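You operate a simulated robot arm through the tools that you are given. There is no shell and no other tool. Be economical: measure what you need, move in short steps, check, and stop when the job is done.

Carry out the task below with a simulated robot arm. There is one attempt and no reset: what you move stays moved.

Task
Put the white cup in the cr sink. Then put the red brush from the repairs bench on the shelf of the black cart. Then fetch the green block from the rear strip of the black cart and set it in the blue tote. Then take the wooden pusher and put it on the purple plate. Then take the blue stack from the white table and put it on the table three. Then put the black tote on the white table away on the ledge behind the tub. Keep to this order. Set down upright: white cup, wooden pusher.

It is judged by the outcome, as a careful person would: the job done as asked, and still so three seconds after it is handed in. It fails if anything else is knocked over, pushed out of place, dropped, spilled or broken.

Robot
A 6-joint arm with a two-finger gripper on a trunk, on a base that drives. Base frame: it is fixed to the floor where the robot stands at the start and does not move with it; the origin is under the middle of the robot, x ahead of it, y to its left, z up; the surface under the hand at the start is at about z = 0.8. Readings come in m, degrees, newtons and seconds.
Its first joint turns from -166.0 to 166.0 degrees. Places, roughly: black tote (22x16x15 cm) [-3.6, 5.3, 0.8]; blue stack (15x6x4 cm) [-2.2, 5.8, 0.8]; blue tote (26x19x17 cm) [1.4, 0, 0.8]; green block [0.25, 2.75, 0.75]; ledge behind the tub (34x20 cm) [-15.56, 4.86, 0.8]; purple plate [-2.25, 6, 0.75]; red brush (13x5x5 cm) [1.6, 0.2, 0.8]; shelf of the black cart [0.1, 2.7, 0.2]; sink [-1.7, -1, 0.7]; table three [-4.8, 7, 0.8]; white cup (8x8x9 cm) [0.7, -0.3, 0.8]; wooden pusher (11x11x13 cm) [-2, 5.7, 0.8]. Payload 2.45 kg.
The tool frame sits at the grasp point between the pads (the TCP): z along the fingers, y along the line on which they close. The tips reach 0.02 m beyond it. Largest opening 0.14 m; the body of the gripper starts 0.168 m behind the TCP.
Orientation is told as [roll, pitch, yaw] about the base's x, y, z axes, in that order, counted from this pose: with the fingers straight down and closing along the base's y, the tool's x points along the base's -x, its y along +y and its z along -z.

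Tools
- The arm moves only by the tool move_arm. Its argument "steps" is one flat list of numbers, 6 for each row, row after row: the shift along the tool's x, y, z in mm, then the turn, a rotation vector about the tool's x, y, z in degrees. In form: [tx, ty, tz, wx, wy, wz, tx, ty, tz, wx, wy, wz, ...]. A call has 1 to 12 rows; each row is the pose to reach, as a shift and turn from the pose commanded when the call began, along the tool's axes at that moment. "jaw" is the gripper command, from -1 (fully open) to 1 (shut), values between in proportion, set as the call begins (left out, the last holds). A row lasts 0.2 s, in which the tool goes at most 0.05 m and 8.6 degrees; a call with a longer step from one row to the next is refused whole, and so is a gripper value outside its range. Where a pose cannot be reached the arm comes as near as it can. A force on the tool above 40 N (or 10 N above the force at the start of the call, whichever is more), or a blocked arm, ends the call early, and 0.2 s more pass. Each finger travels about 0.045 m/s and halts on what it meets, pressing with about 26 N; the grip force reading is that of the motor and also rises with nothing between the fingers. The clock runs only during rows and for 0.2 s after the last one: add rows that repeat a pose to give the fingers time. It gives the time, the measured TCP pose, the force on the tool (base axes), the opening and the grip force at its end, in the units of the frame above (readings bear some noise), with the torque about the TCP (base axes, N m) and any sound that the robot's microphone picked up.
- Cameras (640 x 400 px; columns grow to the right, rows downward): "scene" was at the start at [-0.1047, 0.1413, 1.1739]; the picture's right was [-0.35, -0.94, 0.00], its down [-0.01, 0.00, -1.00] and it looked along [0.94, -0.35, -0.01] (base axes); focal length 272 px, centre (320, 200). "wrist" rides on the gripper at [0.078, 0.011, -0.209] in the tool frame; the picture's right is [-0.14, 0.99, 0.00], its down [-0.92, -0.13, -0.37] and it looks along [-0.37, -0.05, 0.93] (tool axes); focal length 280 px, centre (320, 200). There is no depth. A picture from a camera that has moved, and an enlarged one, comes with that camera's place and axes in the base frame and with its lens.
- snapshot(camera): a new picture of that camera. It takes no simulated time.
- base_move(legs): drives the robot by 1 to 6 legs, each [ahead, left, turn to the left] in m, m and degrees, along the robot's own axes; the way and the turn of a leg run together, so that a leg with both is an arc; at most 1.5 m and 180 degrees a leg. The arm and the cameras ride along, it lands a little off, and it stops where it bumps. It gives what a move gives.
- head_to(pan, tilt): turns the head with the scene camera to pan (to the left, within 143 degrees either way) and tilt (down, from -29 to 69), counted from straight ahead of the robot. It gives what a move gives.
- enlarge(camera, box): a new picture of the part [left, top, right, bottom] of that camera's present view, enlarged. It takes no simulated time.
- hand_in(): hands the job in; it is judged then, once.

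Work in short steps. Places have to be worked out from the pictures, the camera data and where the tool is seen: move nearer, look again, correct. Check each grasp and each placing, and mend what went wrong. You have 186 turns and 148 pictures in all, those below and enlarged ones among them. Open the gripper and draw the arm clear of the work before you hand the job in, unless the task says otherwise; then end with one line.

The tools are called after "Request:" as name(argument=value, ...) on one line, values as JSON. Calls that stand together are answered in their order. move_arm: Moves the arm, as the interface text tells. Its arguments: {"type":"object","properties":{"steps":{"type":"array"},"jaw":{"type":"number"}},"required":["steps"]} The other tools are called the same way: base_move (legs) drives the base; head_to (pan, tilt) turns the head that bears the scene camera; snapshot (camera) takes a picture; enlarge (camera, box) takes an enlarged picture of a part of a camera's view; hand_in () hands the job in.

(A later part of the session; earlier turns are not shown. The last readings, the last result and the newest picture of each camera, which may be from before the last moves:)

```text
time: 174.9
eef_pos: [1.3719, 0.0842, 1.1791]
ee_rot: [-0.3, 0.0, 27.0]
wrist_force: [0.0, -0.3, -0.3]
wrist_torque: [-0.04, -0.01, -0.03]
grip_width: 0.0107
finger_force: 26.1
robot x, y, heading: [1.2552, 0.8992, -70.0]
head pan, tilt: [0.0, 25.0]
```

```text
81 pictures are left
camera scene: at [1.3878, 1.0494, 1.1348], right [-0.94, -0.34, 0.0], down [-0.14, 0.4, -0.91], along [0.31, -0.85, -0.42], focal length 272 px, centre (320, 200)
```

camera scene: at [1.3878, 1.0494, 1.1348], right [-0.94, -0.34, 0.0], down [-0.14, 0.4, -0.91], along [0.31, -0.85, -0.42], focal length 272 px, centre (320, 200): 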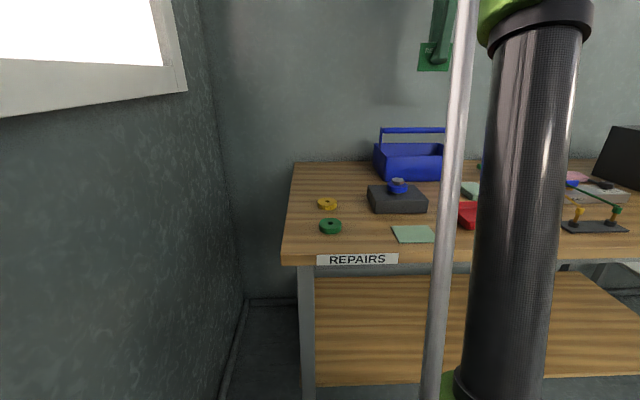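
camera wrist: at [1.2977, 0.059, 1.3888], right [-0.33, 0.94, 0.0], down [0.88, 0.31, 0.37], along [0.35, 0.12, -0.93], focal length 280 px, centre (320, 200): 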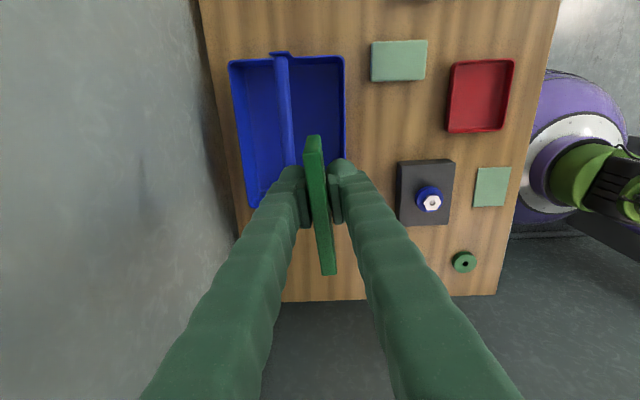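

Tote centre refined to (1.392, 0.039), rotation ~22°; the hand is over the front half. I untwist 5° and lower the block into it, slowing near the floor.

Request:
move_arm(steps=[0, 0, 40, 0, 0, 2.5, 0, 0, 85, 0, 0, 5, 0, 0, 130, 0, 0, 5, 0, 0, 175, 0, 0, 5, 0, 0, 215, 0, 0, 5, 0, 0, 240, 0, 0, 5])

Request:
snapshot(camera="wrist")

Request:
snapshot(camera="scene")

```text
time: 176.3
eef_pos: [1.3733, 0.0834, 0.9342]
ee_rot: [-0.2, 0.0, 22.0]
wrist_force: [-0.2, 1.3, -0.7]
wrist_torque: [-0.02, 0.01, -0.01]
grip_width: 0.0111
finger_force: 25.8
robot x, y, heading: [1.2558, 0.8975, -70.1]
head pan, tilt: [0.0, 25.0]
```

```text
80 pictures are left
camera wrist: at [1.2956, 0.0634, 1.144], right [-0.24, 0.97, 0.0], down [0.9, 0.23, 0.37], along [0.36, 0.09, -0.93], focal length 280 px, centre (320, 200)
```

wrist: 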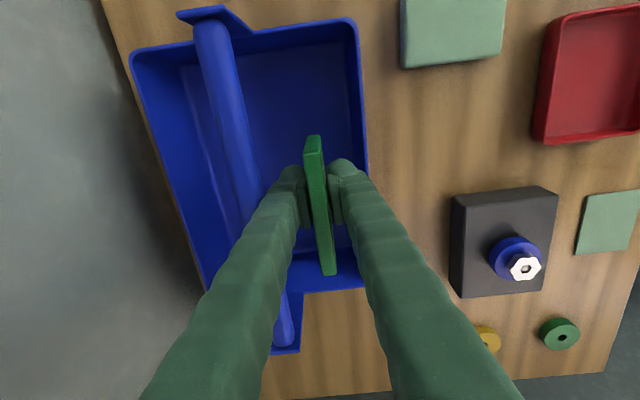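

```text
79 pictures are left
camera scene: at [1.3877, 1.0494, 1.1348], right [-0.94, -0.34, 0.0], down [-0.14, 0.4, -0.91], along [0.31, -0.85, -0.42], focal length 272 px, centre (320, 200)
```

scene: 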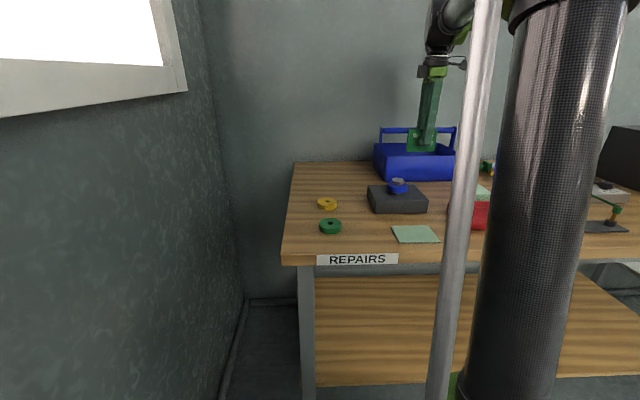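

The block hangs between handle and front wall with roughly a centimetre on each side. Lowering straight down in small steps to contact.

Request:
move_arm(steps=[0, 0, 10, 0, 0, 0, 0, 0, 20, 0, 0, 0, 0, 0, 26, 0, 0, 0, 0, 0, 32, 0, 0, 0, 0, 0, 38, 0, 0, 0, 0, 0, 44, 0, 0, 0, 0, 0, 50, 0, 0, 0])

```text
time: 177.9
eef_pos: [1.3734, 0.0846, 0.8883]
ee_rot: [-0.3, 0.1, 22.0]
wrist_force: [-0.2, 0.2, 0.2]
wrist_torque: [-0.01, 0.0, 0.02]
grip_width: 0.0105
finger_force: 25.9
robot x, y, heading: [1.2598, 0.8989, -69.9]
head pan, tilt: [0.0, 25.0]
```

Request:
move_arm(steps=[0, 0, 4, 0, 0, 0, 0, 0, 8, 0, 0, 0, 0, 0, 12, 0, 0, 0, 0, 0, 16, 0, 0, 0, 0, 0, 20, 0, 0, 0, 0, 0, 24, 0, 0, 0])

Request:
snapshot(camera="wrist")

```text
time: 179.3
eef_pos: [1.3729, 0.0839, 0.8649]
ee_rot: [-0.2, 0.0, 22.1]
wrist_force: [-0.6, 0.4, -0.6]
wrist_torque: [0.03, 0.01, -0.02]
grip_width: 0.0106
finger_force: 25.8
robot x, y, heading: [1.2571, 0.902, -70.0]
head pan, tilt: [0.0, 25.0]
```

```text
78 pictures are left
camera wrist: at [1.2966, 0.0637, 1.0747], right [-0.24, 0.97, 0.0], down [0.9, 0.23, 0.37], along [0.36, 0.09, -0.93], focal length 280 px, centre (320, 200)
```

wrist: 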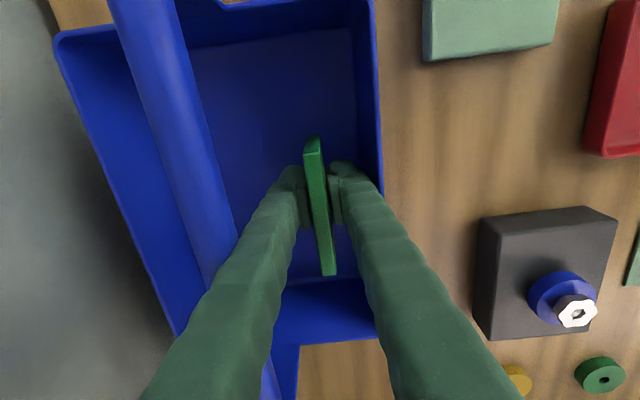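

No contact yet; continue.

Request:
move_arm(steps=[0, 0, 4, 0, 0, 0, 0, 0, 8, 0, 0, 0, 0, 0, 12, 0, 0, 0, 0, 0, 16, 0, 0, 0, 0, 0, 20, 0, 0, 0, 0, 0, 24, 0, 0, 0])

```text
time: 180.7
eef_pos: [1.3734, 0.0846, 0.842]
ee_rot: [-0.3, -0.1, 22.1]
wrist_force: [2.4, -3.4, 23.1]
wrist_torque: [-0.02, -0.03, 0.01]
grip_width: 0.0103
finger_force: 25.9
robot x, y, heading: [1.2557, 0.9016, -70.2]
head pan, tilt: [0.0, 25.0]
```

Contact on the tote floor. I ease up slightly and open a little.

Request:
move_arm(steps=[0, 0, -2, 0, 0, 0, 0, 0, -2, 0, 0, 0, 0, 0, -2, 0, 0, 0], jaw=0.6)

Request:
snapshot(camera="wrist")

```text
time: 181.5
eef_pos: [1.372, 0.083, 0.8422]
ee_rot: [-0.2, 0.0, 22.1]
wrist_force: [0.1, -0.4, 0.3]
wrist_torque: [0.0, 0.02, 0.0]
grip_width: 0.028
finger_force: 0.0
robot x, y, heading: [1.2554, 0.8988, -70.1]
head pan, tilt: [0.0, 25.0]
```

```text
77 pictures are left
camera wrist: at [1.2964, 0.0644, 1.0524], right [-0.24, 0.97, 0.0], down [0.9, 0.23, 0.37], along [0.36, 0.09, -0.93], focal length 280 px, centre (320, 200)
```

wrist: 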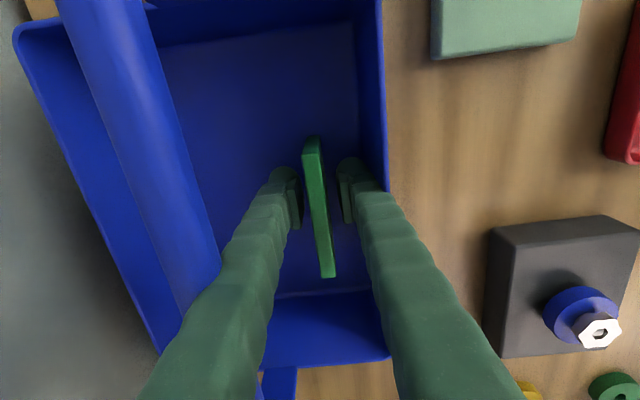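

Block stands free in the tote. Raise straight up.

Request:
move_arm(steps=[0, 0, -20, 0, 0, 0, 0, 0, -60, 0, 0, 0, 0, 0, -105, 0, 0, 0, 0, 0, -150, 0, 0, 0, 0, 0, -200, 0, 0, 0, 0, 0, -250, 0, 0, 0, 0, 0, -300, 0, 0, 0, 0, 0, -330, 0, 0, 0])

Request:
snapshot(camera="wrist")

```text
time: 183.3
eef_pos: [1.3757, 0.0856, 1.1744]
ee_rot: [-0.2, 0.1, 22.1]
wrist_force: [-0.3, -0.5, -0.3]
wrist_torque: [-0.01, -0.02, -0.01]
grip_width: 0.028
finger_force: 0.0
robot x, y, heading: [1.256, 0.9029, -70.0]
head pan, tilt: [0.0, 25.0]
```

```text
76 pictures are left
camera wrist: at [1.2991, 0.0661, 1.3826], right [-0.24, 0.97, 0.0], down [0.9, 0.23, 0.37], along [0.36, 0.09, -0.93], focal length 280 px, centre (320, 200)
```

wrist: 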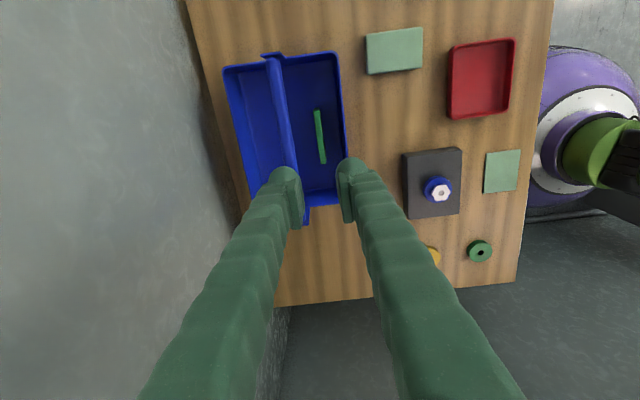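

Done: the block stands in the tote. Next I fold the arm to a neutral carry pose and start for the white table.

Request:
move_arm(steps=[-7, 31, 0, 0, 0, 8, -15, 62, 0, 0, 0, 16, -23, 93, 0, 0, 0, 24, -30, 124, 0, 0, 0, 32, -38, 155, 0, 0, 0, 40, -46, 186, 0, 0, 0, 48, -53, 216, 0, 0, 0, 56, -61, 247, 0, 0, 0, 64, -69, 278, 0, 0, 0, 72, -77, 309, 0, 0, 0, 80, -84, 340, 0, 0, 0, 88, -84, 340, 0, 0, 0, 92], jaw=-1)

Request:
base_move(legs=[[-0.4, 0, 0], [0, -1.4, 0], [0, -1.4, 0], [0, 0, 180], [1.4, 0, 0], [1.4, 0, 0]])

Request:
snapshot(camera="scene")

```text
time: 185.9
eef_pos: [1.3219, 0.4351, 1.172]
ee_rot: [0.0, -0.2, -70.0]
wrist_force: [-0.2, 0.3, 1.0]
wrist_torque: [0.05, -0.02, 0.01]
grip_width: 0.1398
finger_force: 0.0
robot x, y, heading: [1.2555, 0.8956, -70.2]
head pan, tilt: [0.0, 25.0]
```

```text
time: 187.6
eef_pos: [1.2521, 0.629, 1.1728]
ee_rot: [-0.2, -0.2, -70.2]
wrist_force: [-0.5, 0.1, 0.6]
wrist_torque: [-0.03, -0.01, 0.02]
grip_width: 0.14
finger_force: 0.1
robot x, y, heading: [1.1873, 1.0917, -70.3]
head pan, tilt: [0.0, 25.0]
stopped in leg 1: the robot was blocked; the commanded pose is now the measured one
```

```text
75 pictures are left
camera scene: at [1.3192, 1.2426, 1.1348], right [-0.94, -0.34, 0.0], down [-0.14, 0.4, -0.91], along [0.31, -0.85, -0.42], focal length 272 px, centre (320, 200)
```

scene: 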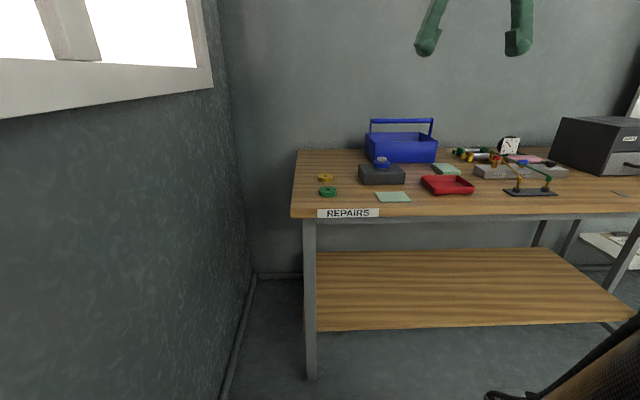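

The base bumped something behind – the MIX bench's leg at about (1.05, 1.38). I move forward a bit, slide right, then turn to check that bench.

Request:
base_move(legs=[[0.08, 0, 0], [0, -1.2, 0], [0, 0, 120]])

Request:
head_to(pan=-20, tilt=15)

Request:
snapshot(camera="scene")

```text
time: 199.4
eef_pos: [0.4468, 0.9096, 1.1726]
ee_rot: [0.0, -0.2, 51.4]
wrist_force: [0.5, -0.8, -0.6]
wrist_torque: [0.02, 0.05, -0.01]
grip_width: 0.14
finger_force: 0.1
robot x, y, heading: [0.085, 0.6108, 51.2]
head pan, tilt: [0.0, 25.0]
```

```text
time: 200.2
eef_pos: [0.4472, 0.9094, 1.1731]
ee_rot: [0.0, -0.3, 51.3]
wrist_force: [-0.3, 0.3, -0.4]
wrist_torque: [0.0, -0.01, 0.01]
grip_width: 0.1396
finger_force: 0.0
robot x, y, heading: [0.0838, 0.6143, 51.1]
head pan, tilt: [-20.0, 15.0]
```

```text
74 pictures are left
camera scene: at [-0.0903, 0.6199, 1.151], right [0.52, -0.85, 0.0], down [-0.22, -0.13, -0.97], along [0.83, 0.5, -0.26], focal length 272 px, centre (320, 200)
```

scene: 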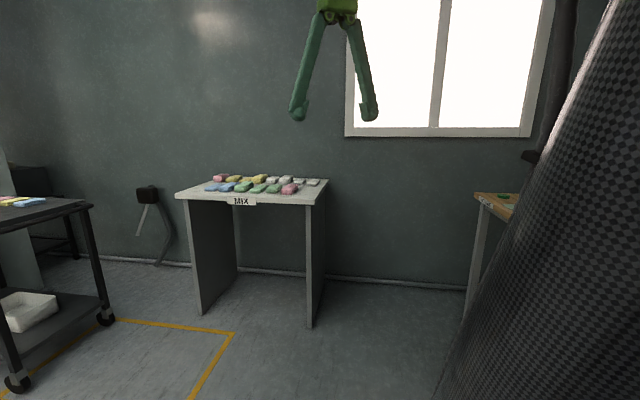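

The MIX bench and its blocks stand as before (leg still at the same place). I go on to the white table.

Request:
base_move(legs=[[0, 0, 59], [0, 1.2, 0], [1.4, 0, 0], [1.4, 0, 0], [1.0, -0.3, 0]])

Request:
head_to(pan=0, tilt=15)

Request:
snapshot(camera="scene")

```text
time: 226.9
eef_pos: [-2.2192, 4.2474, 1.1726]
ee_rot: [0.1, -0.2, 111.5]
wrist_force: [0.2, 0.4, 0.1]
wrist_torque: [0.02, 0.0, -0.02]
grip_width: 0.14
finger_force: 0.1
robot x, y, heading: [-2.1427, 3.7846, 111.5]
head pan, tilt: [-20.0, 15.0]
```

```text
time: 227.7
eef_pos: [-2.2194, 4.2474, 1.1718]
ee_rot: [-0.1, -0.3, 111.5]
wrist_force: [-0.4, 0.2, 0.3]
wrist_torque: [0.01, -0.01, 0.01]
grip_width: 0.1401
finger_force: 0.1
robot x, y, heading: [-2.1381, 3.7856, 111.3]
head pan, tilt: [0.0, 15.0]
```

```text
73 pictures are left
camera scene: at [-2.2677, 3.6296, 1.151], right [0.93, 0.36, 0.0], down [0.09, -0.24, -0.97], along [-0.35, 0.9, -0.26], focal length 272 px, centre (320, 200)
```

scene: 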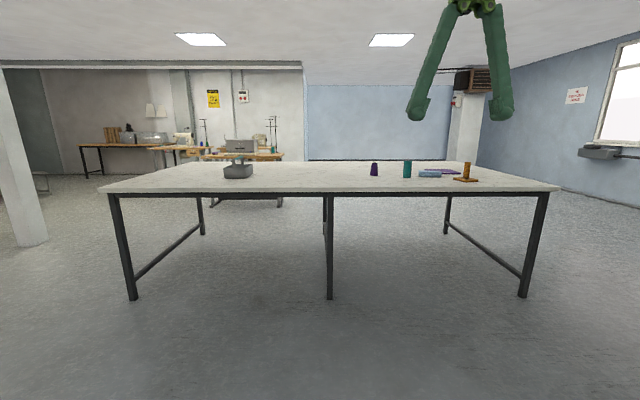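

The table is large; the pusher stands at about (-2.0, 5.74) with the plate and blue stack beside it, and the black tote far left. I drive up to the right part of the near edge.

Request:
base_move(legs=[[0, 0, -1.3], [0.5, -0.7, 0], [0.38, 0, 0]])

Request:
head_to(pan=0, tilt=25)

Request:
snapshot(camera="scene")

Request:
snapshot(camera="wrist")

```text
time: 234.7
eef_pos: [-1.8512, 5.3337, 1.1724]
ee_rot: [0.0, -0.2, 109.6]
wrist_force: [-0.7, -0.2, -0.1]
wrist_torque: [-0.03, -0.03, -0.03]
grip_width: 0.1402
finger_force: 0.0
robot x, y, heading: [-1.7882, 4.8679, 109.4]
head pan, tilt: [0.0, 15.0]
```

```text
time: 235.4
eef_pos: [-1.8512, 5.3319, 1.1718]
ee_rot: [0.0, -0.2, 109.5]
wrist_force: [0.4, 0.0, 0.4]
wrist_torque: [0.03, 0.01, 0.0]
grip_width: 0.1402
finger_force: 0.0
robot x, y, heading: [-1.7876, 4.8691, 109.7]
head pan, tilt: [0.0, 25.0]
```

```text
72 pictures are left
camera scene: at [-1.9193, 4.7154, 1.1349], right [0.94, 0.33, 0.0], down [0.14, -0.4, -0.91], along [-0.3, 0.85, -0.42], focal length 272 px, centre (320, 200)
```

scene: 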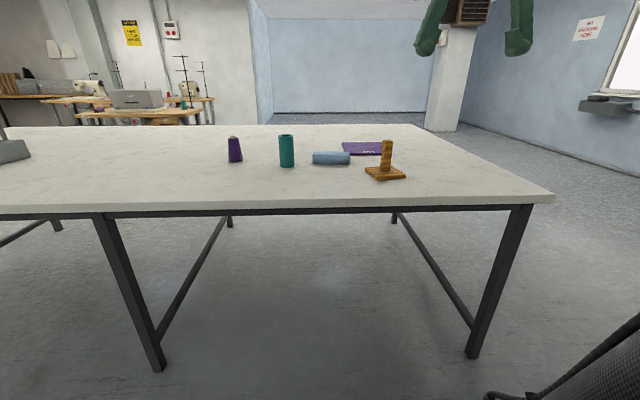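

```text
71 pictures are left
camera wrist: at [-1.8339, 5.2531, 1.3818], right [-0.98, -0.2, 0.0], down [-0.19, 0.91, 0.37], along [-0.08, 0.36, -0.93], focal length 280 px, centre (320, 200)
```

wrist: 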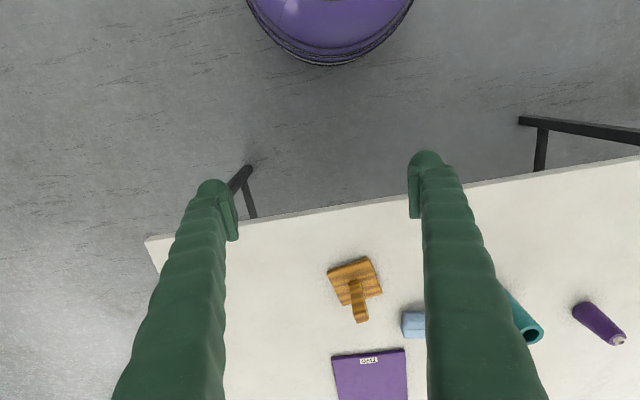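

The pusher's post is at about (-2.01, 5.66), and the purple plate's centre near (-2.15, 6.0). I drive 25 cm ahead between the table legs to reach both, and look again.

Request:
base_move(legs=[[0.25, 0, 0]])

Request:
snapshot(camera="wrist")

Request:
snapshot(camera="scene")

```text
time: 237.2
eef_pos: [-1.933, 5.5678, 1.1732]
ee_rot: [-0.1, -0.3, 109.7]
wrist_force: [-0.4, 0.4, -0.1]
wrist_torque: [0.01, 0.0, -0.03]
grip_width: 0.14
finger_force: 0.0
robot x, y, heading: [-1.8709, 5.1055, 109.6]
head pan, tilt: [0.0, 25.0]
```

```text
70 pictures are left
camera wrist: at [-1.9175, 5.4878, 1.3818], right [-0.98, -0.2, 0.0], down [-0.19, 0.91, 0.37], along [-0.08, 0.36, -0.93], focal length 280 px, centre (320, 200)
```

wrist: 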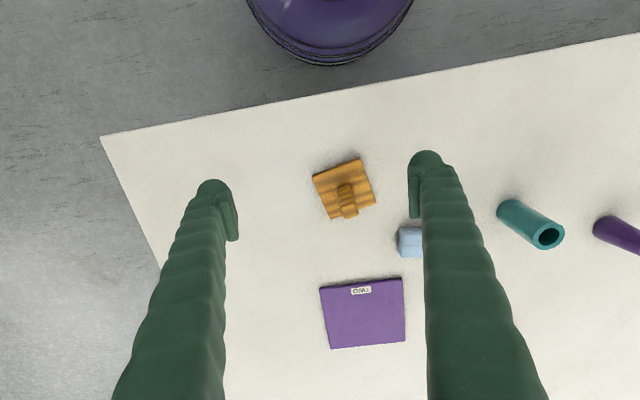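

```text
69 pictures are left
camera scene: at [-2.0023, 4.95, 1.1348], right [0.94, 0.33, 0.0], down [0.14, -0.4, -0.91], along [-0.3, 0.85, -0.42], focal length 272 px, centre (320, 200)
```

scene: 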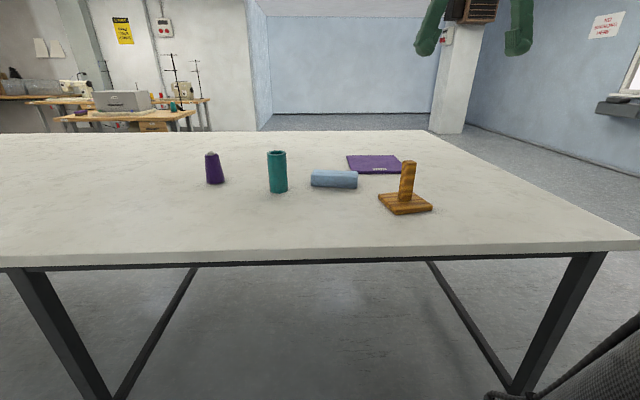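

Request:
enlarge(camera="wrist", box=[280, 140, 440, 240])

```text
4.00 times, centred on (360, 190) of wrist
camera zoom: at [-1.9175, 5.4878, 1.3818], right [-0.98, -0.2, 0.0], down [-0.19, 0.91, 0.37], along [-0.08, 0.36, -0.93], focal length 1122 px, centre (160, 240)
```

zoom: 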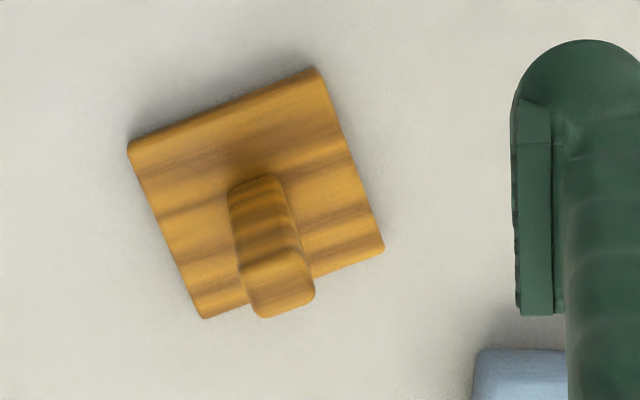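

The pusher's base is turned 14.5° relative to the tool; its square post is at (-2.014, 5.677). I align, set a 80 mm opening, and descend above it.

Request:
move_arm(steps=[-43, 13, 0, 0, 0, -5, -86, 26, 0, 0, 0, -10, -130, 39, 0, 0, 0, -14.6, -130, 39, 45, 0, 0, -14.6, -130, 39, 90, 0, 0, -14.6, -130, 39, 135, 0, 0, -14.6, -130, 39, 180, 0, 0, -14.6, -130, 39, 205, 0, 0, -14.6], jaw=-0.14)

Request:
snapshot(camera="wrist")

```text
time: 239.0
eef_pos: [-2.0145, 5.6787, 0.9672]
ee_rot: [-0.1, -0.3, 124.4]
wrist_force: [0.2, 0.6, -0.4]
wrist_torque: [0.01, 0.01, 0.02]
grip_width: 0.08
finger_force: 0.0
robot x, y, heading: [-1.8705, 5.1019, 109.4]
head pan, tilt: [0.0, 25.0]
```

```text
67 pictures are left
camera wrist: at [-1.9784, 5.6055, 1.1759], right [-0.9, -0.44, 0.0], down [-0.41, 0.83, 0.37], along [-0.16, 0.33, -0.93], focal length 280 px, centre (320, 200)
```

wrist: 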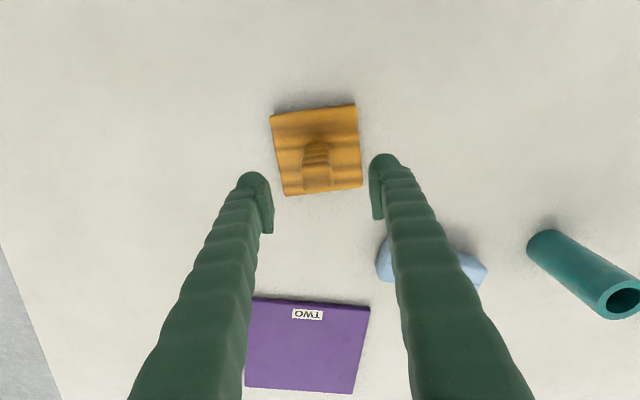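

Aligned. Descend to z≈0.885 around the post and close.

Request:
move_arm(steps=[0, 0, 40, 0, 0, 0, 0, 0, 82, 0, 0, 0])

Request:
snapshot(camera="wrist")

Request:
move_arm(steps=[0, 0, 0, 0, 0, 0, 0, 0, 0, 0, 0, 0, 0, 0, 0, 0, 0, 0, 0, 0, 0, 0, 0, 0], jaw=1)

Request:
snapshot(camera="wrist")

```text
time: 239.6
eef_pos: [-2.0134, 5.6752, 0.8865]
ee_rot: [-0.1, -0.3, 124.4]
wrist_force: [0.3, -0.8, -0.2]
wrist_torque: [-0.01, 0.03, -0.02]
grip_width: 0.08
finger_force: 0.0
robot x, y, heading: [-1.8703, 5.1026, 109.6]
head pan, tilt: [0.0, 25.0]
```

```text
66 pictures are left
camera wrist: at [-1.9789, 5.603, 1.0937], right [-0.9, -0.44, 0.0], down [-0.41, 0.83, 0.37], along [-0.16, 0.33, -0.93], focal length 280 px, centre (320, 200)
```

wrist: 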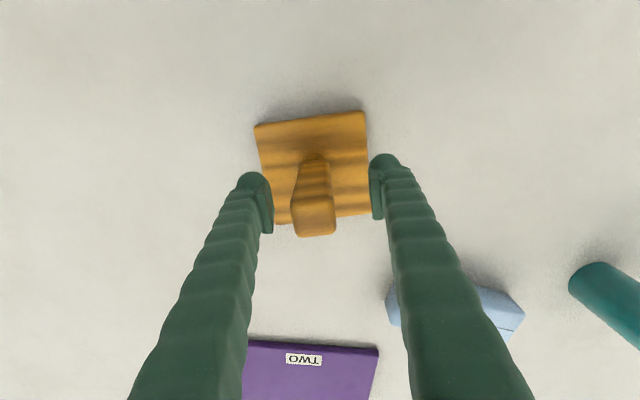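

```text
time: 240.6
eef_pos: [-2.0138, 5.6755, 0.8849]
ee_rot: [-0.2, -0.2, 124.3]
wrist_force: [0.3, -0.4, 0.4]
wrist_torque: [0.03, -0.02, 0.01]
grip_width: 0.0292
finger_force: 25.7
robot x, y, heading: [-1.8701, 5.1024, 109.5]
head pan, tilt: [0.0, 25.0]
```

```text
65 pictures are left
camera wrist: at [-1.979, 5.6033, 1.0941], right [-0.9, -0.44, 0.0], down [-0.41, 0.83, 0.37], along [-0.16, 0.33, -0.93], focal length 280 px, centre (320, 200)
```

wrist: 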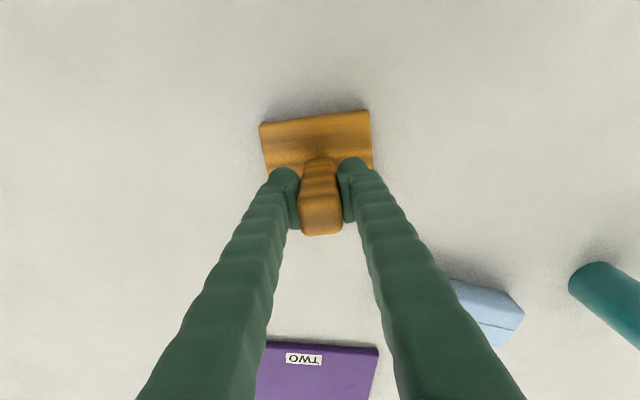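

Post gripped at 29 mm. I lift it, then move the base 10 cm ahead so the plate is comfortably in reach.

Request:
move_arm(steps=[0, 0, -15, 0, 0, 0, 0, 0, -50, 0, 0, 0, 0, 0, -95, 0, 0, 0, 0, 0, -140, 0, 0, 0])

Request:
base_move(legs=[[0.1, 0, 0]])

Request:
snapshot(camera="wrist")

```text
time: 241.6
eef_pos: [-2.0178, 5.6776, 1.0248]
ee_rot: [-0.2, -0.2, 124.3]
wrist_force: [0.5, -0.1, -2.2]
wrist_torque: [-0.02, -0.02, 0.0]
grip_width: 0.0291
finger_force: 26.0
robot x, y, heading: [-1.8725, 5.1049, 109.8]
head pan, tilt: [0.0, 25.0]
```

```text
time: 242.8
eef_pos: [-2.052, 5.7725, 1.0244]
ee_rot: [-0.1, -0.2, 124.4]
wrist_force: [0.1, -0.5, -2.6]
wrist_torque: [0.02, 0.04, -0.03]
grip_width: 0.0287
finger_force: 26.0
robot x, y, heading: [-1.9061, 5.1952, 109.5]
head pan, tilt: [0.0, 25.0]
```

```text
64 pictures are left
camera wrist: at [-2.0156, 5.6997, 1.2335], right [-0.9, -0.45, 0.0], down [-0.41, 0.83, 0.37], along [-0.16, 0.33, -0.93], focal length 280 px, centre (320, 200)
```

wrist: 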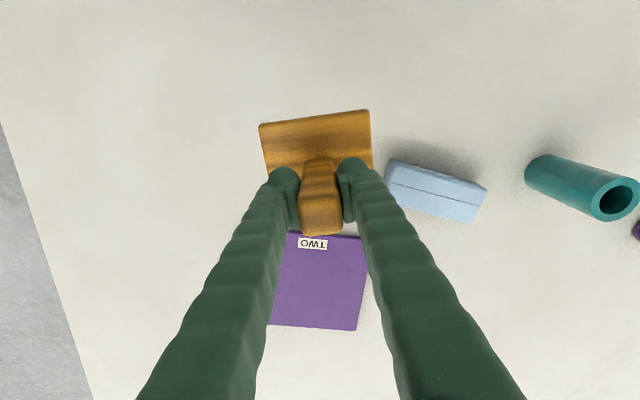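

The plate centre is (-2.16, 6.013), turned ~113°. I carry the pusher over it, matching the angle, then lower.

Request:
move_arm(steps=[-43, -8, 0, 0, 0, 2, -86, -16, 0, 0, 0, 4, -130, -24, 0, 0, 0, 6, -173, -32, 0, 0, 0, 8, -216, -40, 0, 0, 0, 10, -259, -48, 0, 0, 0, 11, -259, -48, 40, 0, 0, 11, -259, -48, 80, 0, 0, 11, -259, -48, 100, 0, 0, 11])

Request:
snapshot(camera="wrist")

Request:
snapshot(camera="scene")

```text
time: 244.8
eef_pos: [-2.1582, 6.0145, 0.9261]
ee_rot: [-0.1, -0.2, 113.2]
wrist_force: [-0.4, -1.1, -2.7]
wrist_torque: [0.04, -0.03, 0.02]
grip_width: 0.0292
finger_force: 25.5
robot x, y, heading: [-1.9032, 5.1965, 109.6]
head pan, tilt: [0.0, 25.0]
```

```text
63 pictures are left
camera wrist: at [-2.137, 5.9364, 1.1352], right [-0.96, -0.27, 0.0], down [-0.25, 0.89, 0.37], along [-0.1, 0.36, -0.93], focal length 280 px, centre (320, 200)
```

wrist: 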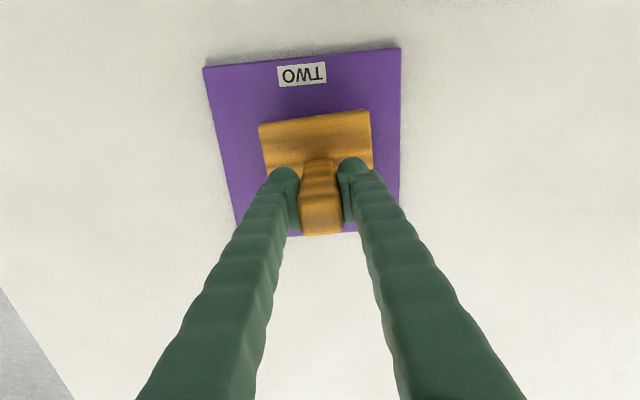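

```text
62 pictures are left
camera scene: at [-2.036, 5.0451, 1.1348], right [0.94, 0.34, 0.0], down [0.14, -0.4, -0.91], along [-0.3, 0.85, -0.42], focal length 272 px, centre (320, 200)
```

scene: 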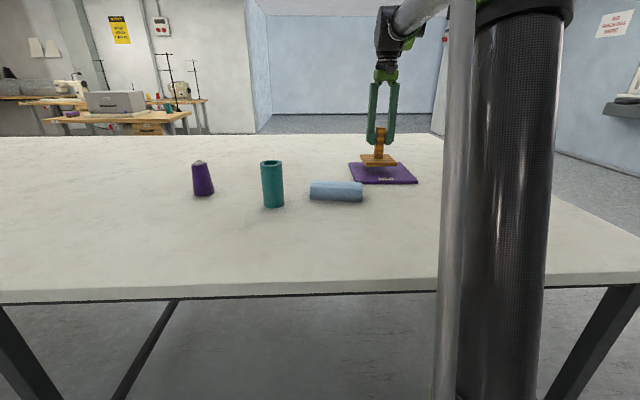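

Well centred over the plate; lowering slowly to contact.

Request:
move_arm(steps=[0, 0, 10, 0, 0, 0, 0, 0, 16, 0, 0, 0, 0, 0, 20, 0, 0, 0, 0, 0, 24, 0, 0, 0, 0, 0, 28, 0, 0, 0, 0, 0, 31, 0, 0, 0, 0, 0, 34, 0, 0, 0])

```text
time: 246.4
eef_pos: [-2.1574, 6.0122, 0.8931]
ee_rot: [0.0, -0.2, 113.3]
wrist_force: [-3.7, 1.4, 25.0]
wrist_torque: [0.01, 0.05, -0.02]
grip_width: 0.0294
finger_force: 25.8
robot x, y, heading: [-1.9062, 5.2002, 109.3]
head pan, tilt: [0.0, 25.0]
```

Contact (25 N). I release and rise.

Request:
move_arm(steps=[0, 0, -2, 0, 0, 0, 0, 0, -2, 0, 0, 0, 0, 0, -2, 0, 0, 0, 0, 0, -2, 0, 0, 0], jaw=0)

Request:
move_arm(steps=[0, 0, -30, 0, 0, 0, 0, 0, -70, 0, 0, 0, 0, 0, -110, 0, 0, 0, 0, 0, -155, 0, 0, 0, 0, 0, -200, 0, 0, 0])

Request:
snapshot(camera="wrist")

```text
time: 247.4
eef_pos: [-2.1572, 6.0141, 0.8936]
ee_rot: [-0.1, -0.2, 113.3]
wrist_force: [-0.3, 0.2, 0.0]
wrist_torque: [0.03, 0.0, 0.02]
grip_width: 0.07
finger_force: 0.0
robot x, y, heading: [-1.9042, 5.2004, 109.4]
head pan, tilt: [0.0, 25.0]
```

```text
time: 248.6
eef_pos: [-2.1593, 6.0143, 1.0921]
ee_rot: [-0.2, -0.3, 113.3]
wrist_force: [0.2, 0.6, 0.6]
wrist_torque: [0.05, 0.04, 0.0]
grip_width: 0.07
finger_force: 0.0
robot x, y, heading: [-1.9035, 5.1984, 109.4]
head pan, tilt: [0.0, 25.0]
```

```text
61 pictures are left
camera wrist: at [-2.1378, 5.9359, 1.3014], right [-0.96, -0.27, 0.0], down [-0.25, 0.89, 0.37], along [-0.1, 0.36, -0.93], focal length 280 px, centre (320, 200)
```

wrist: 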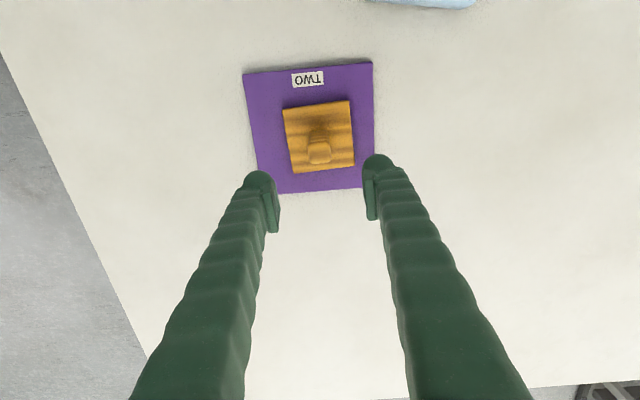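

The pusher stands upright on the plate. Now the light-blue stack at about (-2.23, 5.74), lying at ~12°: I go above it with the fingers set across its short side.

Request:
move_arm(steps=[22, 17, 0, 0, 0, -8, 44, 34, 0, 0, 0, -16, 66, 52, 0, 0, 0, -24, 88, 69, 0, 0, 0, -32, 110, 86, 0, 0, 0, -40, 132, 103, 0, 0, 0, -48, 154, 120, 0, 0, 0, -56, 176, 138, 0, 0, 0, -64, 198, 155, 0, 0, 0, -72, 219, 172, 0, 0, 0, -79, 219, 172, 40, 0, 0, -79], jaw=-0.43)

Request:
snapshot(camera="wrist")

```text
time: 251.0
eef_pos: [-2.2263, 5.7415, 1.0507]
ee_rot: [-0.3, -0.1, -167.6]
wrist_force: [0.1, -0.2, 0.1]
wrist_torque: [0.0, 0.0, -0.07]
grip_width: 0.1003
finger_force: 0.0
robot x, y, heading: [-1.9036, 5.1941, 109.6]
head pan, tilt: [0.0, 25.0]
```

```text
60 pictures are left
camera wrist: at [-2.1486, 5.7468, 1.26], right [0.08, -1.0, 0.0], down [-0.93, -0.07, 0.37], along [-0.37, -0.03, -0.93], focal length 280 px, centre (320, 200)
```

wrist: 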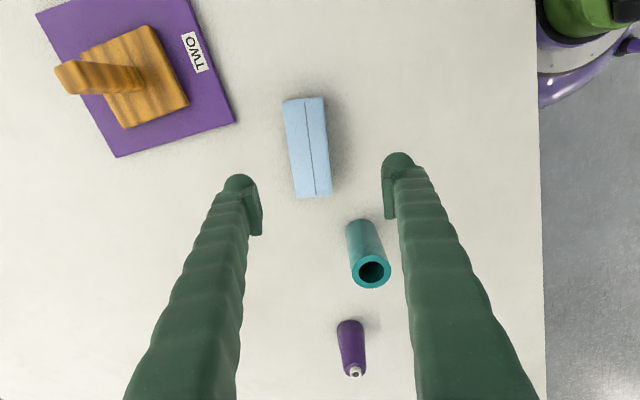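

Stack centre (-2.239, 5.756), long axis at 9.4°, clear of neighbours. I correct and descend to z 0.84, then feel down.

Request:
move_arm(steps=[-10, -17, 40, 0, 0, 3, -10, -17, 85, 0, 0, 3, -10, -17, 130, 0, 0, 3, -10, -17, 175, 0, 0, 3, -10, -17, 205, 0, 0, 3])

Request:
snapshot(camera="wrist")

```text
time: 252.2
eef_pos: [-2.2418, 5.7583, 0.848]
ee_rot: [-0.2, -0.1, -170.8]
wrist_force: [0.1, 0.8, -0.1]
wrist_torque: [0.01, 0.01, 0.0]
grip_width: 0.1006
finger_force: 0.1
robot x, y, heading: [-1.9012, 5.1941, 109.6]
head pan, tilt: [0.0, 25.0]
```

```text
59 pictures are left
camera wrist: at [-2.163, 5.7581, 1.0576], right [0.02, -1.0, 0.0], down [-0.93, -0.02, 0.37], along [-0.37, -0.01, -0.93], focal length 280 px, centre (320, 200)
```

wrist: 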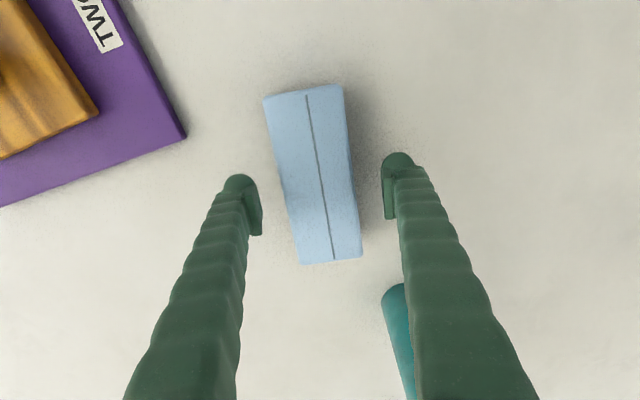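

Fine. Descend 25 mm and close on it.

Request:
move_arm(steps=[0, 0, 13, 0, 0, 0, 0, 0, 26, 0, 0, 0])

Request:
move_arm(steps=[0, 0, 0, 0, 0, 0, 0, 0, 0, 0, 0, 0, 0, 0, 0, 0, 0, 0, 0, 0, 0, 0, 0, 0], jaw=1)

Request:
move_arm(steps=[0, 0, -15, 0, 0, 0, 0, 0, -50, 0, 0, 0, 0, 0, -95, 0, 0, 0, 0, 0, -140, 0, 0, 0, 0, 0, -190, 0, 0, 0, 0, 0, -240, 0, 0, 0, 0, 0, -290, 0, 0, 0])

Request:
snapshot(camera="wrist")

```text
time: 252.8
eef_pos: [-2.2413, 5.7593, 0.8203]
ee_rot: [-0.2, 0.0, -170.8]
wrist_force: [0.0, -0.6, 1.0]
wrist_torque: [0.01, -0.02, -0.01]
grip_width: 0.0999
finger_force: 0.1
robot x, y, heading: [-1.9046, 5.2008, 109.6]
head pan, tilt: [0.0, 25.0]
```

```text
time: 253.8
eef_pos: [-2.2414, 5.7584, 0.8217]
ee_rot: [-0.2, 0.1, -170.7]
wrist_force: [0.4, 0.2, 0.1]
wrist_torque: [-0.02, -0.03, 0.0]
grip_width: 0.0604
finger_force: 25.8
robot x, y, heading: [-1.9041, 5.1982, 109.4]
head pan, tilt: [0.0, 25.0]
```

```text
time: 255.4
eef_pos: [-2.2423, 5.7594, 1.1123]
ee_rot: [-0.2, 0.1, -170.8]
wrist_force: [-0.1, 0.1, -0.8]
wrist_torque: [0.04, 0.0, 0.03]
grip_width: 0.06
finger_force: 25.4
robot x, y, heading: [-1.9047, 5.1978, 109.6]
head pan, tilt: [0.0, 25.0]
```

```text
58 pictures are left
camera wrist: at [-2.1628, 5.7589, 1.3206], right [0.02, -1.0, 0.0], down [-0.93, -0.02, 0.37], along [-0.37, -0.01, -0.93], focal length 280 px, centre (320, 200)
```

wrist: 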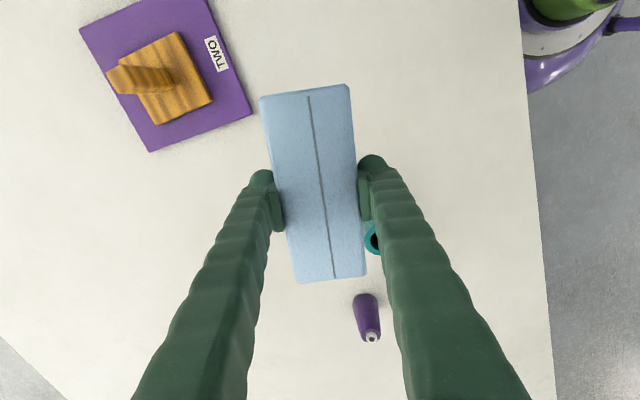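

The stack is held (60 mm). Table three lies behind the white table to the left, so I back off and slide left past the table's end, then look.

Request:
base_move(legs=[[-0.6, 0, 0.4], [0, 1.5, 0], [0, 1.4, 0]])

Request:
head_to(pan=0, tilt=12)

Request:
snapshot(camera="scene")

```text
time: 272.2
eef_pos: [-4.7692, 4.2297, 1.111]
ee_rot: [-0.2, -0.1, -169.8]
wrist_force: [-0.5, 0.2, -1.2]
wrist_torque: [0.02, -0.03, 0.01]
grip_width: 0.0599
finger_force: 26.0
robot x, y, heading: [-4.4237, 3.6754, 110.4]
head pan, tilt: [0.0, 25.0]
```

```text
time: 272.9
eef_pos: [-4.7679, 4.2302, 1.1096]
ee_rot: [-0.2, 0.0, -169.9]
wrist_force: [-0.1, 0.1, 0.2]
wrist_torque: [-0.02, 0.0, -0.01]
grip_width: 0.06
finger_force: 26.0
robot x, y, heading: [-4.4212, 3.6739, 110.4]
head pan, tilt: [0.0, 12.0]
```

```text
57 pictures are left
camera scene: at [-4.5538, 3.5198, 1.1559], right [0.94, 0.35, 0.0], down [0.07, -0.2, -0.98], along [-0.34, 0.92, -0.21], focal length 272 px, centre (320, 200)
```

scene: 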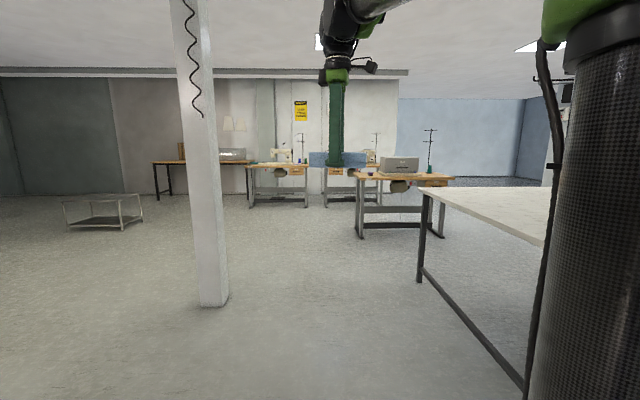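

Table three is the near sewing table, its front edge from about (-5.24,6.69) to (-4.27,7.12). I drive through the gap at the white table's left end towards it.

Request:
base_move(legs=[[1.2, 0, 0], [1.1, -0.05, 0], [0, -0.3, 0]])

Request:
head_to(pan=-15, tilt=20)

Request:
snapshot(camera="scene")

Request:
snapshot(camera="wrist")

```text
time: 285.9
eef_pos: [-5.2144, 6.5169, 1.1105]
ee_rot: [-0.2, 0.1, -170.9]
wrist_force: [0.1, -0.3, 0.1]
wrist_torque: [0.0, 0.01, -0.02]
grip_width: 0.06
finger_force: 26.0
robot x, y, heading: [-4.8797, 5.9545, 109.5]
head pan, tilt: [0.0, 12.0]
```

```text
time: 286.7
eef_pos: [-5.2137, 6.5178, 1.1117]
ee_rot: [-0.3, 0.1, -170.8]
wrist_force: [-0.2, 0.1, -0.5]
wrist_torque: [0.01, 0.0, 0.02]
grip_width: 0.0598
finger_force: 26.3
robot x, y, heading: [-4.876, 5.951, 109.3]
head pan, tilt: [-15.0, 20.0]
```

```text
56 pictures are left
camera scene: at [-4.9869, 5.8083, 1.1429], right [1.0, 0.08, 0.0], down [0.03, -0.34, -0.94], along [-0.07, 0.94, -0.34], focal length 272 px, centre (320, 200)
```

scene: 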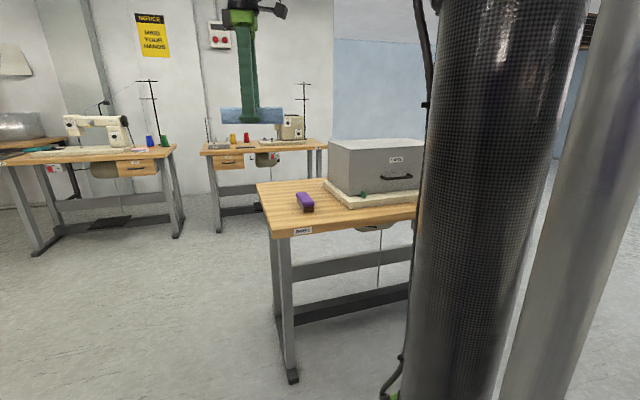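

```text
55 pictures are left
camera wrist: at [-5.134, 6.517, 1.3202], right [0.02, -1.0, 0.0], down [-0.93, -0.02, 0.37], along [-0.37, 0.0, -0.93], focal length 280 px, centre (320, 200)
```

wrist: 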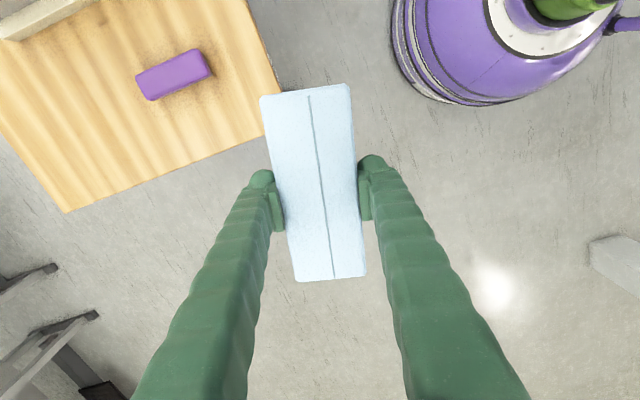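

Let me read the label on this table before placing.

Request:
enlarge(camera="scene", box=[250, 180, 410, 280])

Request:
enlarge(camera="scene", box=[110, 120, 270, 220])

```text
4.00 times, centred on (330, 230) of scene
camera zoom: at [-4.9869, 5.8083, 1.1429], right [1.0, 0.08, 0.0], down [0.03, -0.34, -0.94], along [-0.07, 0.94, -0.34], focal length 1088 px, centre (280, 80)
```

zoom: 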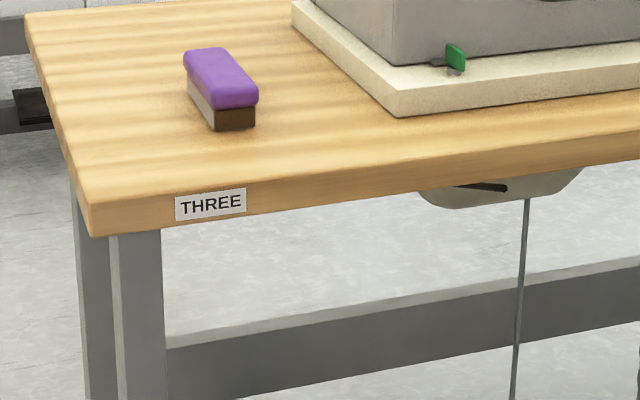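

```text
4.00 times, centred on (190, 170) of scene
camera zoom: at [-4.9869, 5.8083, 1.1429], right [1.0, 0.08, 0.0], down [0.03, -0.34, -0.94], along [-0.07, 0.94, -0.34], focal length 1088 px, centre (840, 320)
```

zoom: 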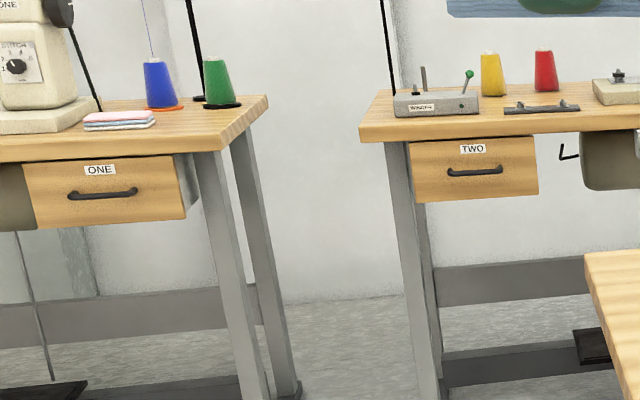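

It reads "THREE". Its left-rear area beyond the purple brush is free, around (-5.18, 6.95). I drive 25 cm closer and look down from the hand.

Request:
base_move(legs=[[0.25, 0, 0]])

Request:
move_arm(steps=[30, -15, 0, 0, 0, -4, 60, -30, 0, 0, 0, -8, 80, -45, 0, 0, 0, -12, 80, -45, 0, 0, 0, -14, 80, -45, 0, 0, 0, -14])

Request:
snapshot(camera="wrist")

Request:
snapshot(camera="scene")

```text
time: 288.5
eef_pos: [-5.2968, 6.7506, 1.1114]
ee_rot: [-0.2, -0.1, -170.7]
wrist_force: [-0.3, 1.1, -0.9]
wrist_torque: [0.01, 0.0, 0.01]
grip_width: 0.06
finger_force: 26.1
robot x, y, heading: [-4.9588, 6.1815, 109.6]
head pan, tilt: [-15.0, 20.0]
```

```text
time: 289.7
eef_pos: [-5.2245, 6.8049, 1.1119]
ee_rot: [-0.1, 0.2, -156.7]
wrist_force: [0.3, -0.1, 0.0]
wrist_torque: [0.01, 0.01, -0.02]
grip_width: 0.0599
finger_force: 26.0
robot x, y, heading: [-4.9621, 6.1882, 109.5]
head pan, tilt: [-15.0, 20.0]
```

```text
52 pictures are left
camera wrist: at [-5.1474, 6.8252, 1.321], right [0.27, -0.96, 0.0], down [-0.9, -0.25, 0.37], along [-0.36, -0.09, -0.93], focal length 280 px, centre (320, 200)
```

wrist: 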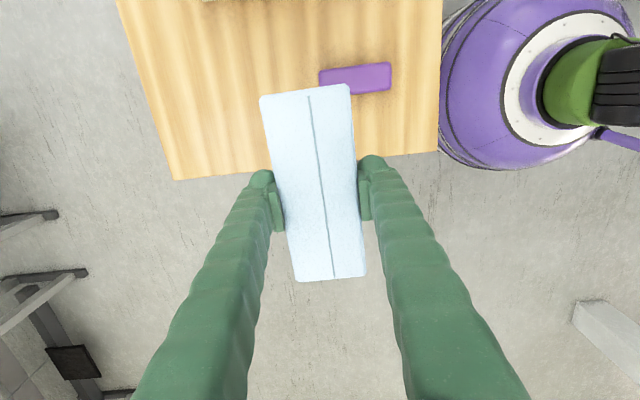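

```text
51 pictures are left
camera scene: at [-5.0684, 6.0409, 1.1429], right [1.0, 0.08, 0.0], down [0.03, -0.34, -0.94], along [-0.07, 0.94, -0.34], focal length 272 px, centre (320, 200)
```

scene: 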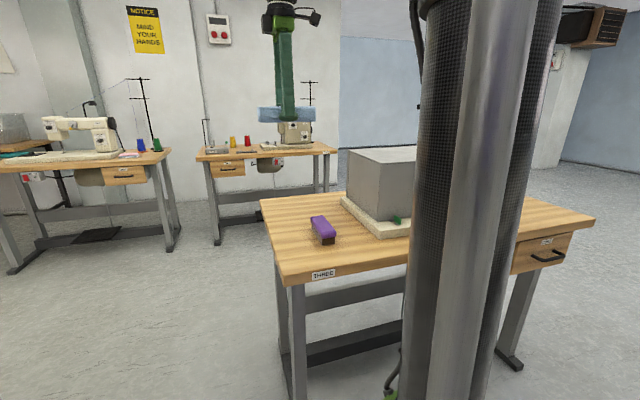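

The free rear-left target is (-5.21, 6.96); the machine's base starts ~9 cm beyond the stack's end. I move over it and lower.

Request:
move_arm(steps=[20, -40, 0, 0, 0, 0, 40, -80, 0, 0, 0, 0, 71, -115, 0, 0, 0, 0, 71, -138, 30, 0, 0, 0, 71, -138, 75, 0, 0, 0, 71, -138, 120, 0, 0, 0, 71, -138, 165, 0, 0, 0, 71, -138, 210, 0, 0, 0, 71, -138, 250, 0, 0, 0])

Request:
snapshot(camera="wrist")

Request:
snapshot(camera="scene")

```text
time: 291.7
eef_pos: [-5.2131, 6.9651, 0.864]
ee_rot: [-0.2, 0.0, -156.8]
wrist_force: [-0.1, 0.0, -0.7]
wrist_torque: [0.04, -0.01, 0.0]
grip_width: 0.06
finger_force: 25.4
robot x, y, heading: [-4.9576, 6.1863, 109.2]
head pan, tilt: [-15.0, 20.0]
```

```text
50 pictures are left
camera wrist: at [-5.1371, 6.9834, 1.0731], right [0.26, -0.96, 0.0], down [-0.9, -0.25, 0.37], along [-0.36, -0.09, -0.93], focal length 280 px, centre (320, 200)
```

wrist: 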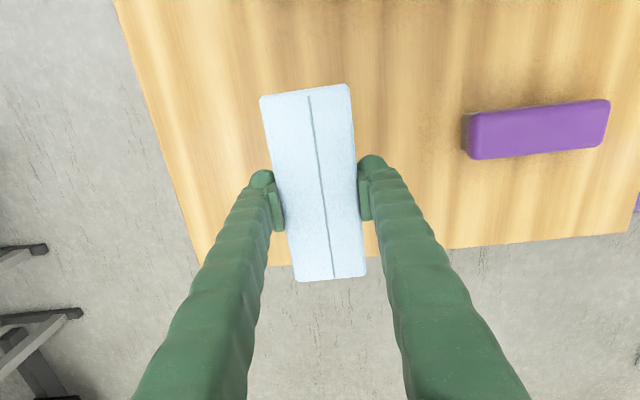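

```text
49 pictures are left
camera scene: at [-5.0684, 6.041, 1.1429], right [1.0, 0.08, 0.0], down [0.03, -0.34, -0.94], along [-0.07, 0.94, -0.34], focal length 272 px, centre (320, 200)
```

scene: 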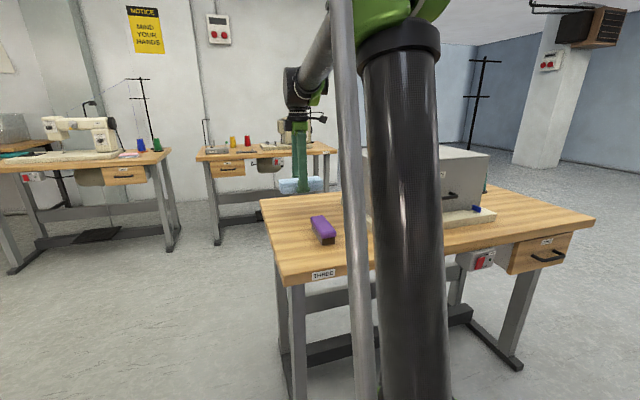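

The stack's end is ~5 cm inside the table edge. Lower to contact.

Request:
move_arm(steps=[0, 0, 15, 0, 0, 0, 0, 0, 30, 0, 0, 0, 0, 0, 36, 0, 0, 0, 0, 0, 41, 0, 0, 0, 0, 0, 46, 0, 0, 0, 0, 0, 51, 0, 0, 0, 0, 0, 56, 0, 0, 0, 0, 0, 61, 0, 0, 0])

```text
time: 293.5
eef_pos: [-5.2142, 6.9627, 0.7989]
ee_rot: [-0.1, 0.2, -156.7]
wrist_force: [0.1, 0.5, 0.5]
wrist_torque: [0.01, -0.01, -0.01]
grip_width: 0.06
finger_force: 26.1
robot x, y, heading: [-4.9604, 6.1911, 109.6]
head pan, tilt: [-15.0, 20.0]
```

Request:
move_arm(steps=[0, 0, 4, 0, 0, 0, 0, 0, 8, 0, 0, 0, 0, 0, 12, 0, 0, 0, 0, 0, 16, 0, 0, 0, 0, 0, 20, 0, 0, 0, 0, 0, 24, 0, 0, 0])

```text
time: 294.8
eef_pos: [-5.2143, 6.9626, 0.7822]
ee_rot: [-0.2, 0.1, -156.7]
wrist_force: [2.7, -6.0, 20.1]
wrist_torque: [0.0, -0.01, 0.07]
grip_width: 0.0604
finger_force: 26.0
robot x, y, heading: [-4.962, 6.1856, 109.4]
head pan, tilt: [-15.0, 20.0]
stopped in row 6: the force on the tool passed its limit at 44 N (the readings are from after the stop); the commanded pose is now the measured one
```

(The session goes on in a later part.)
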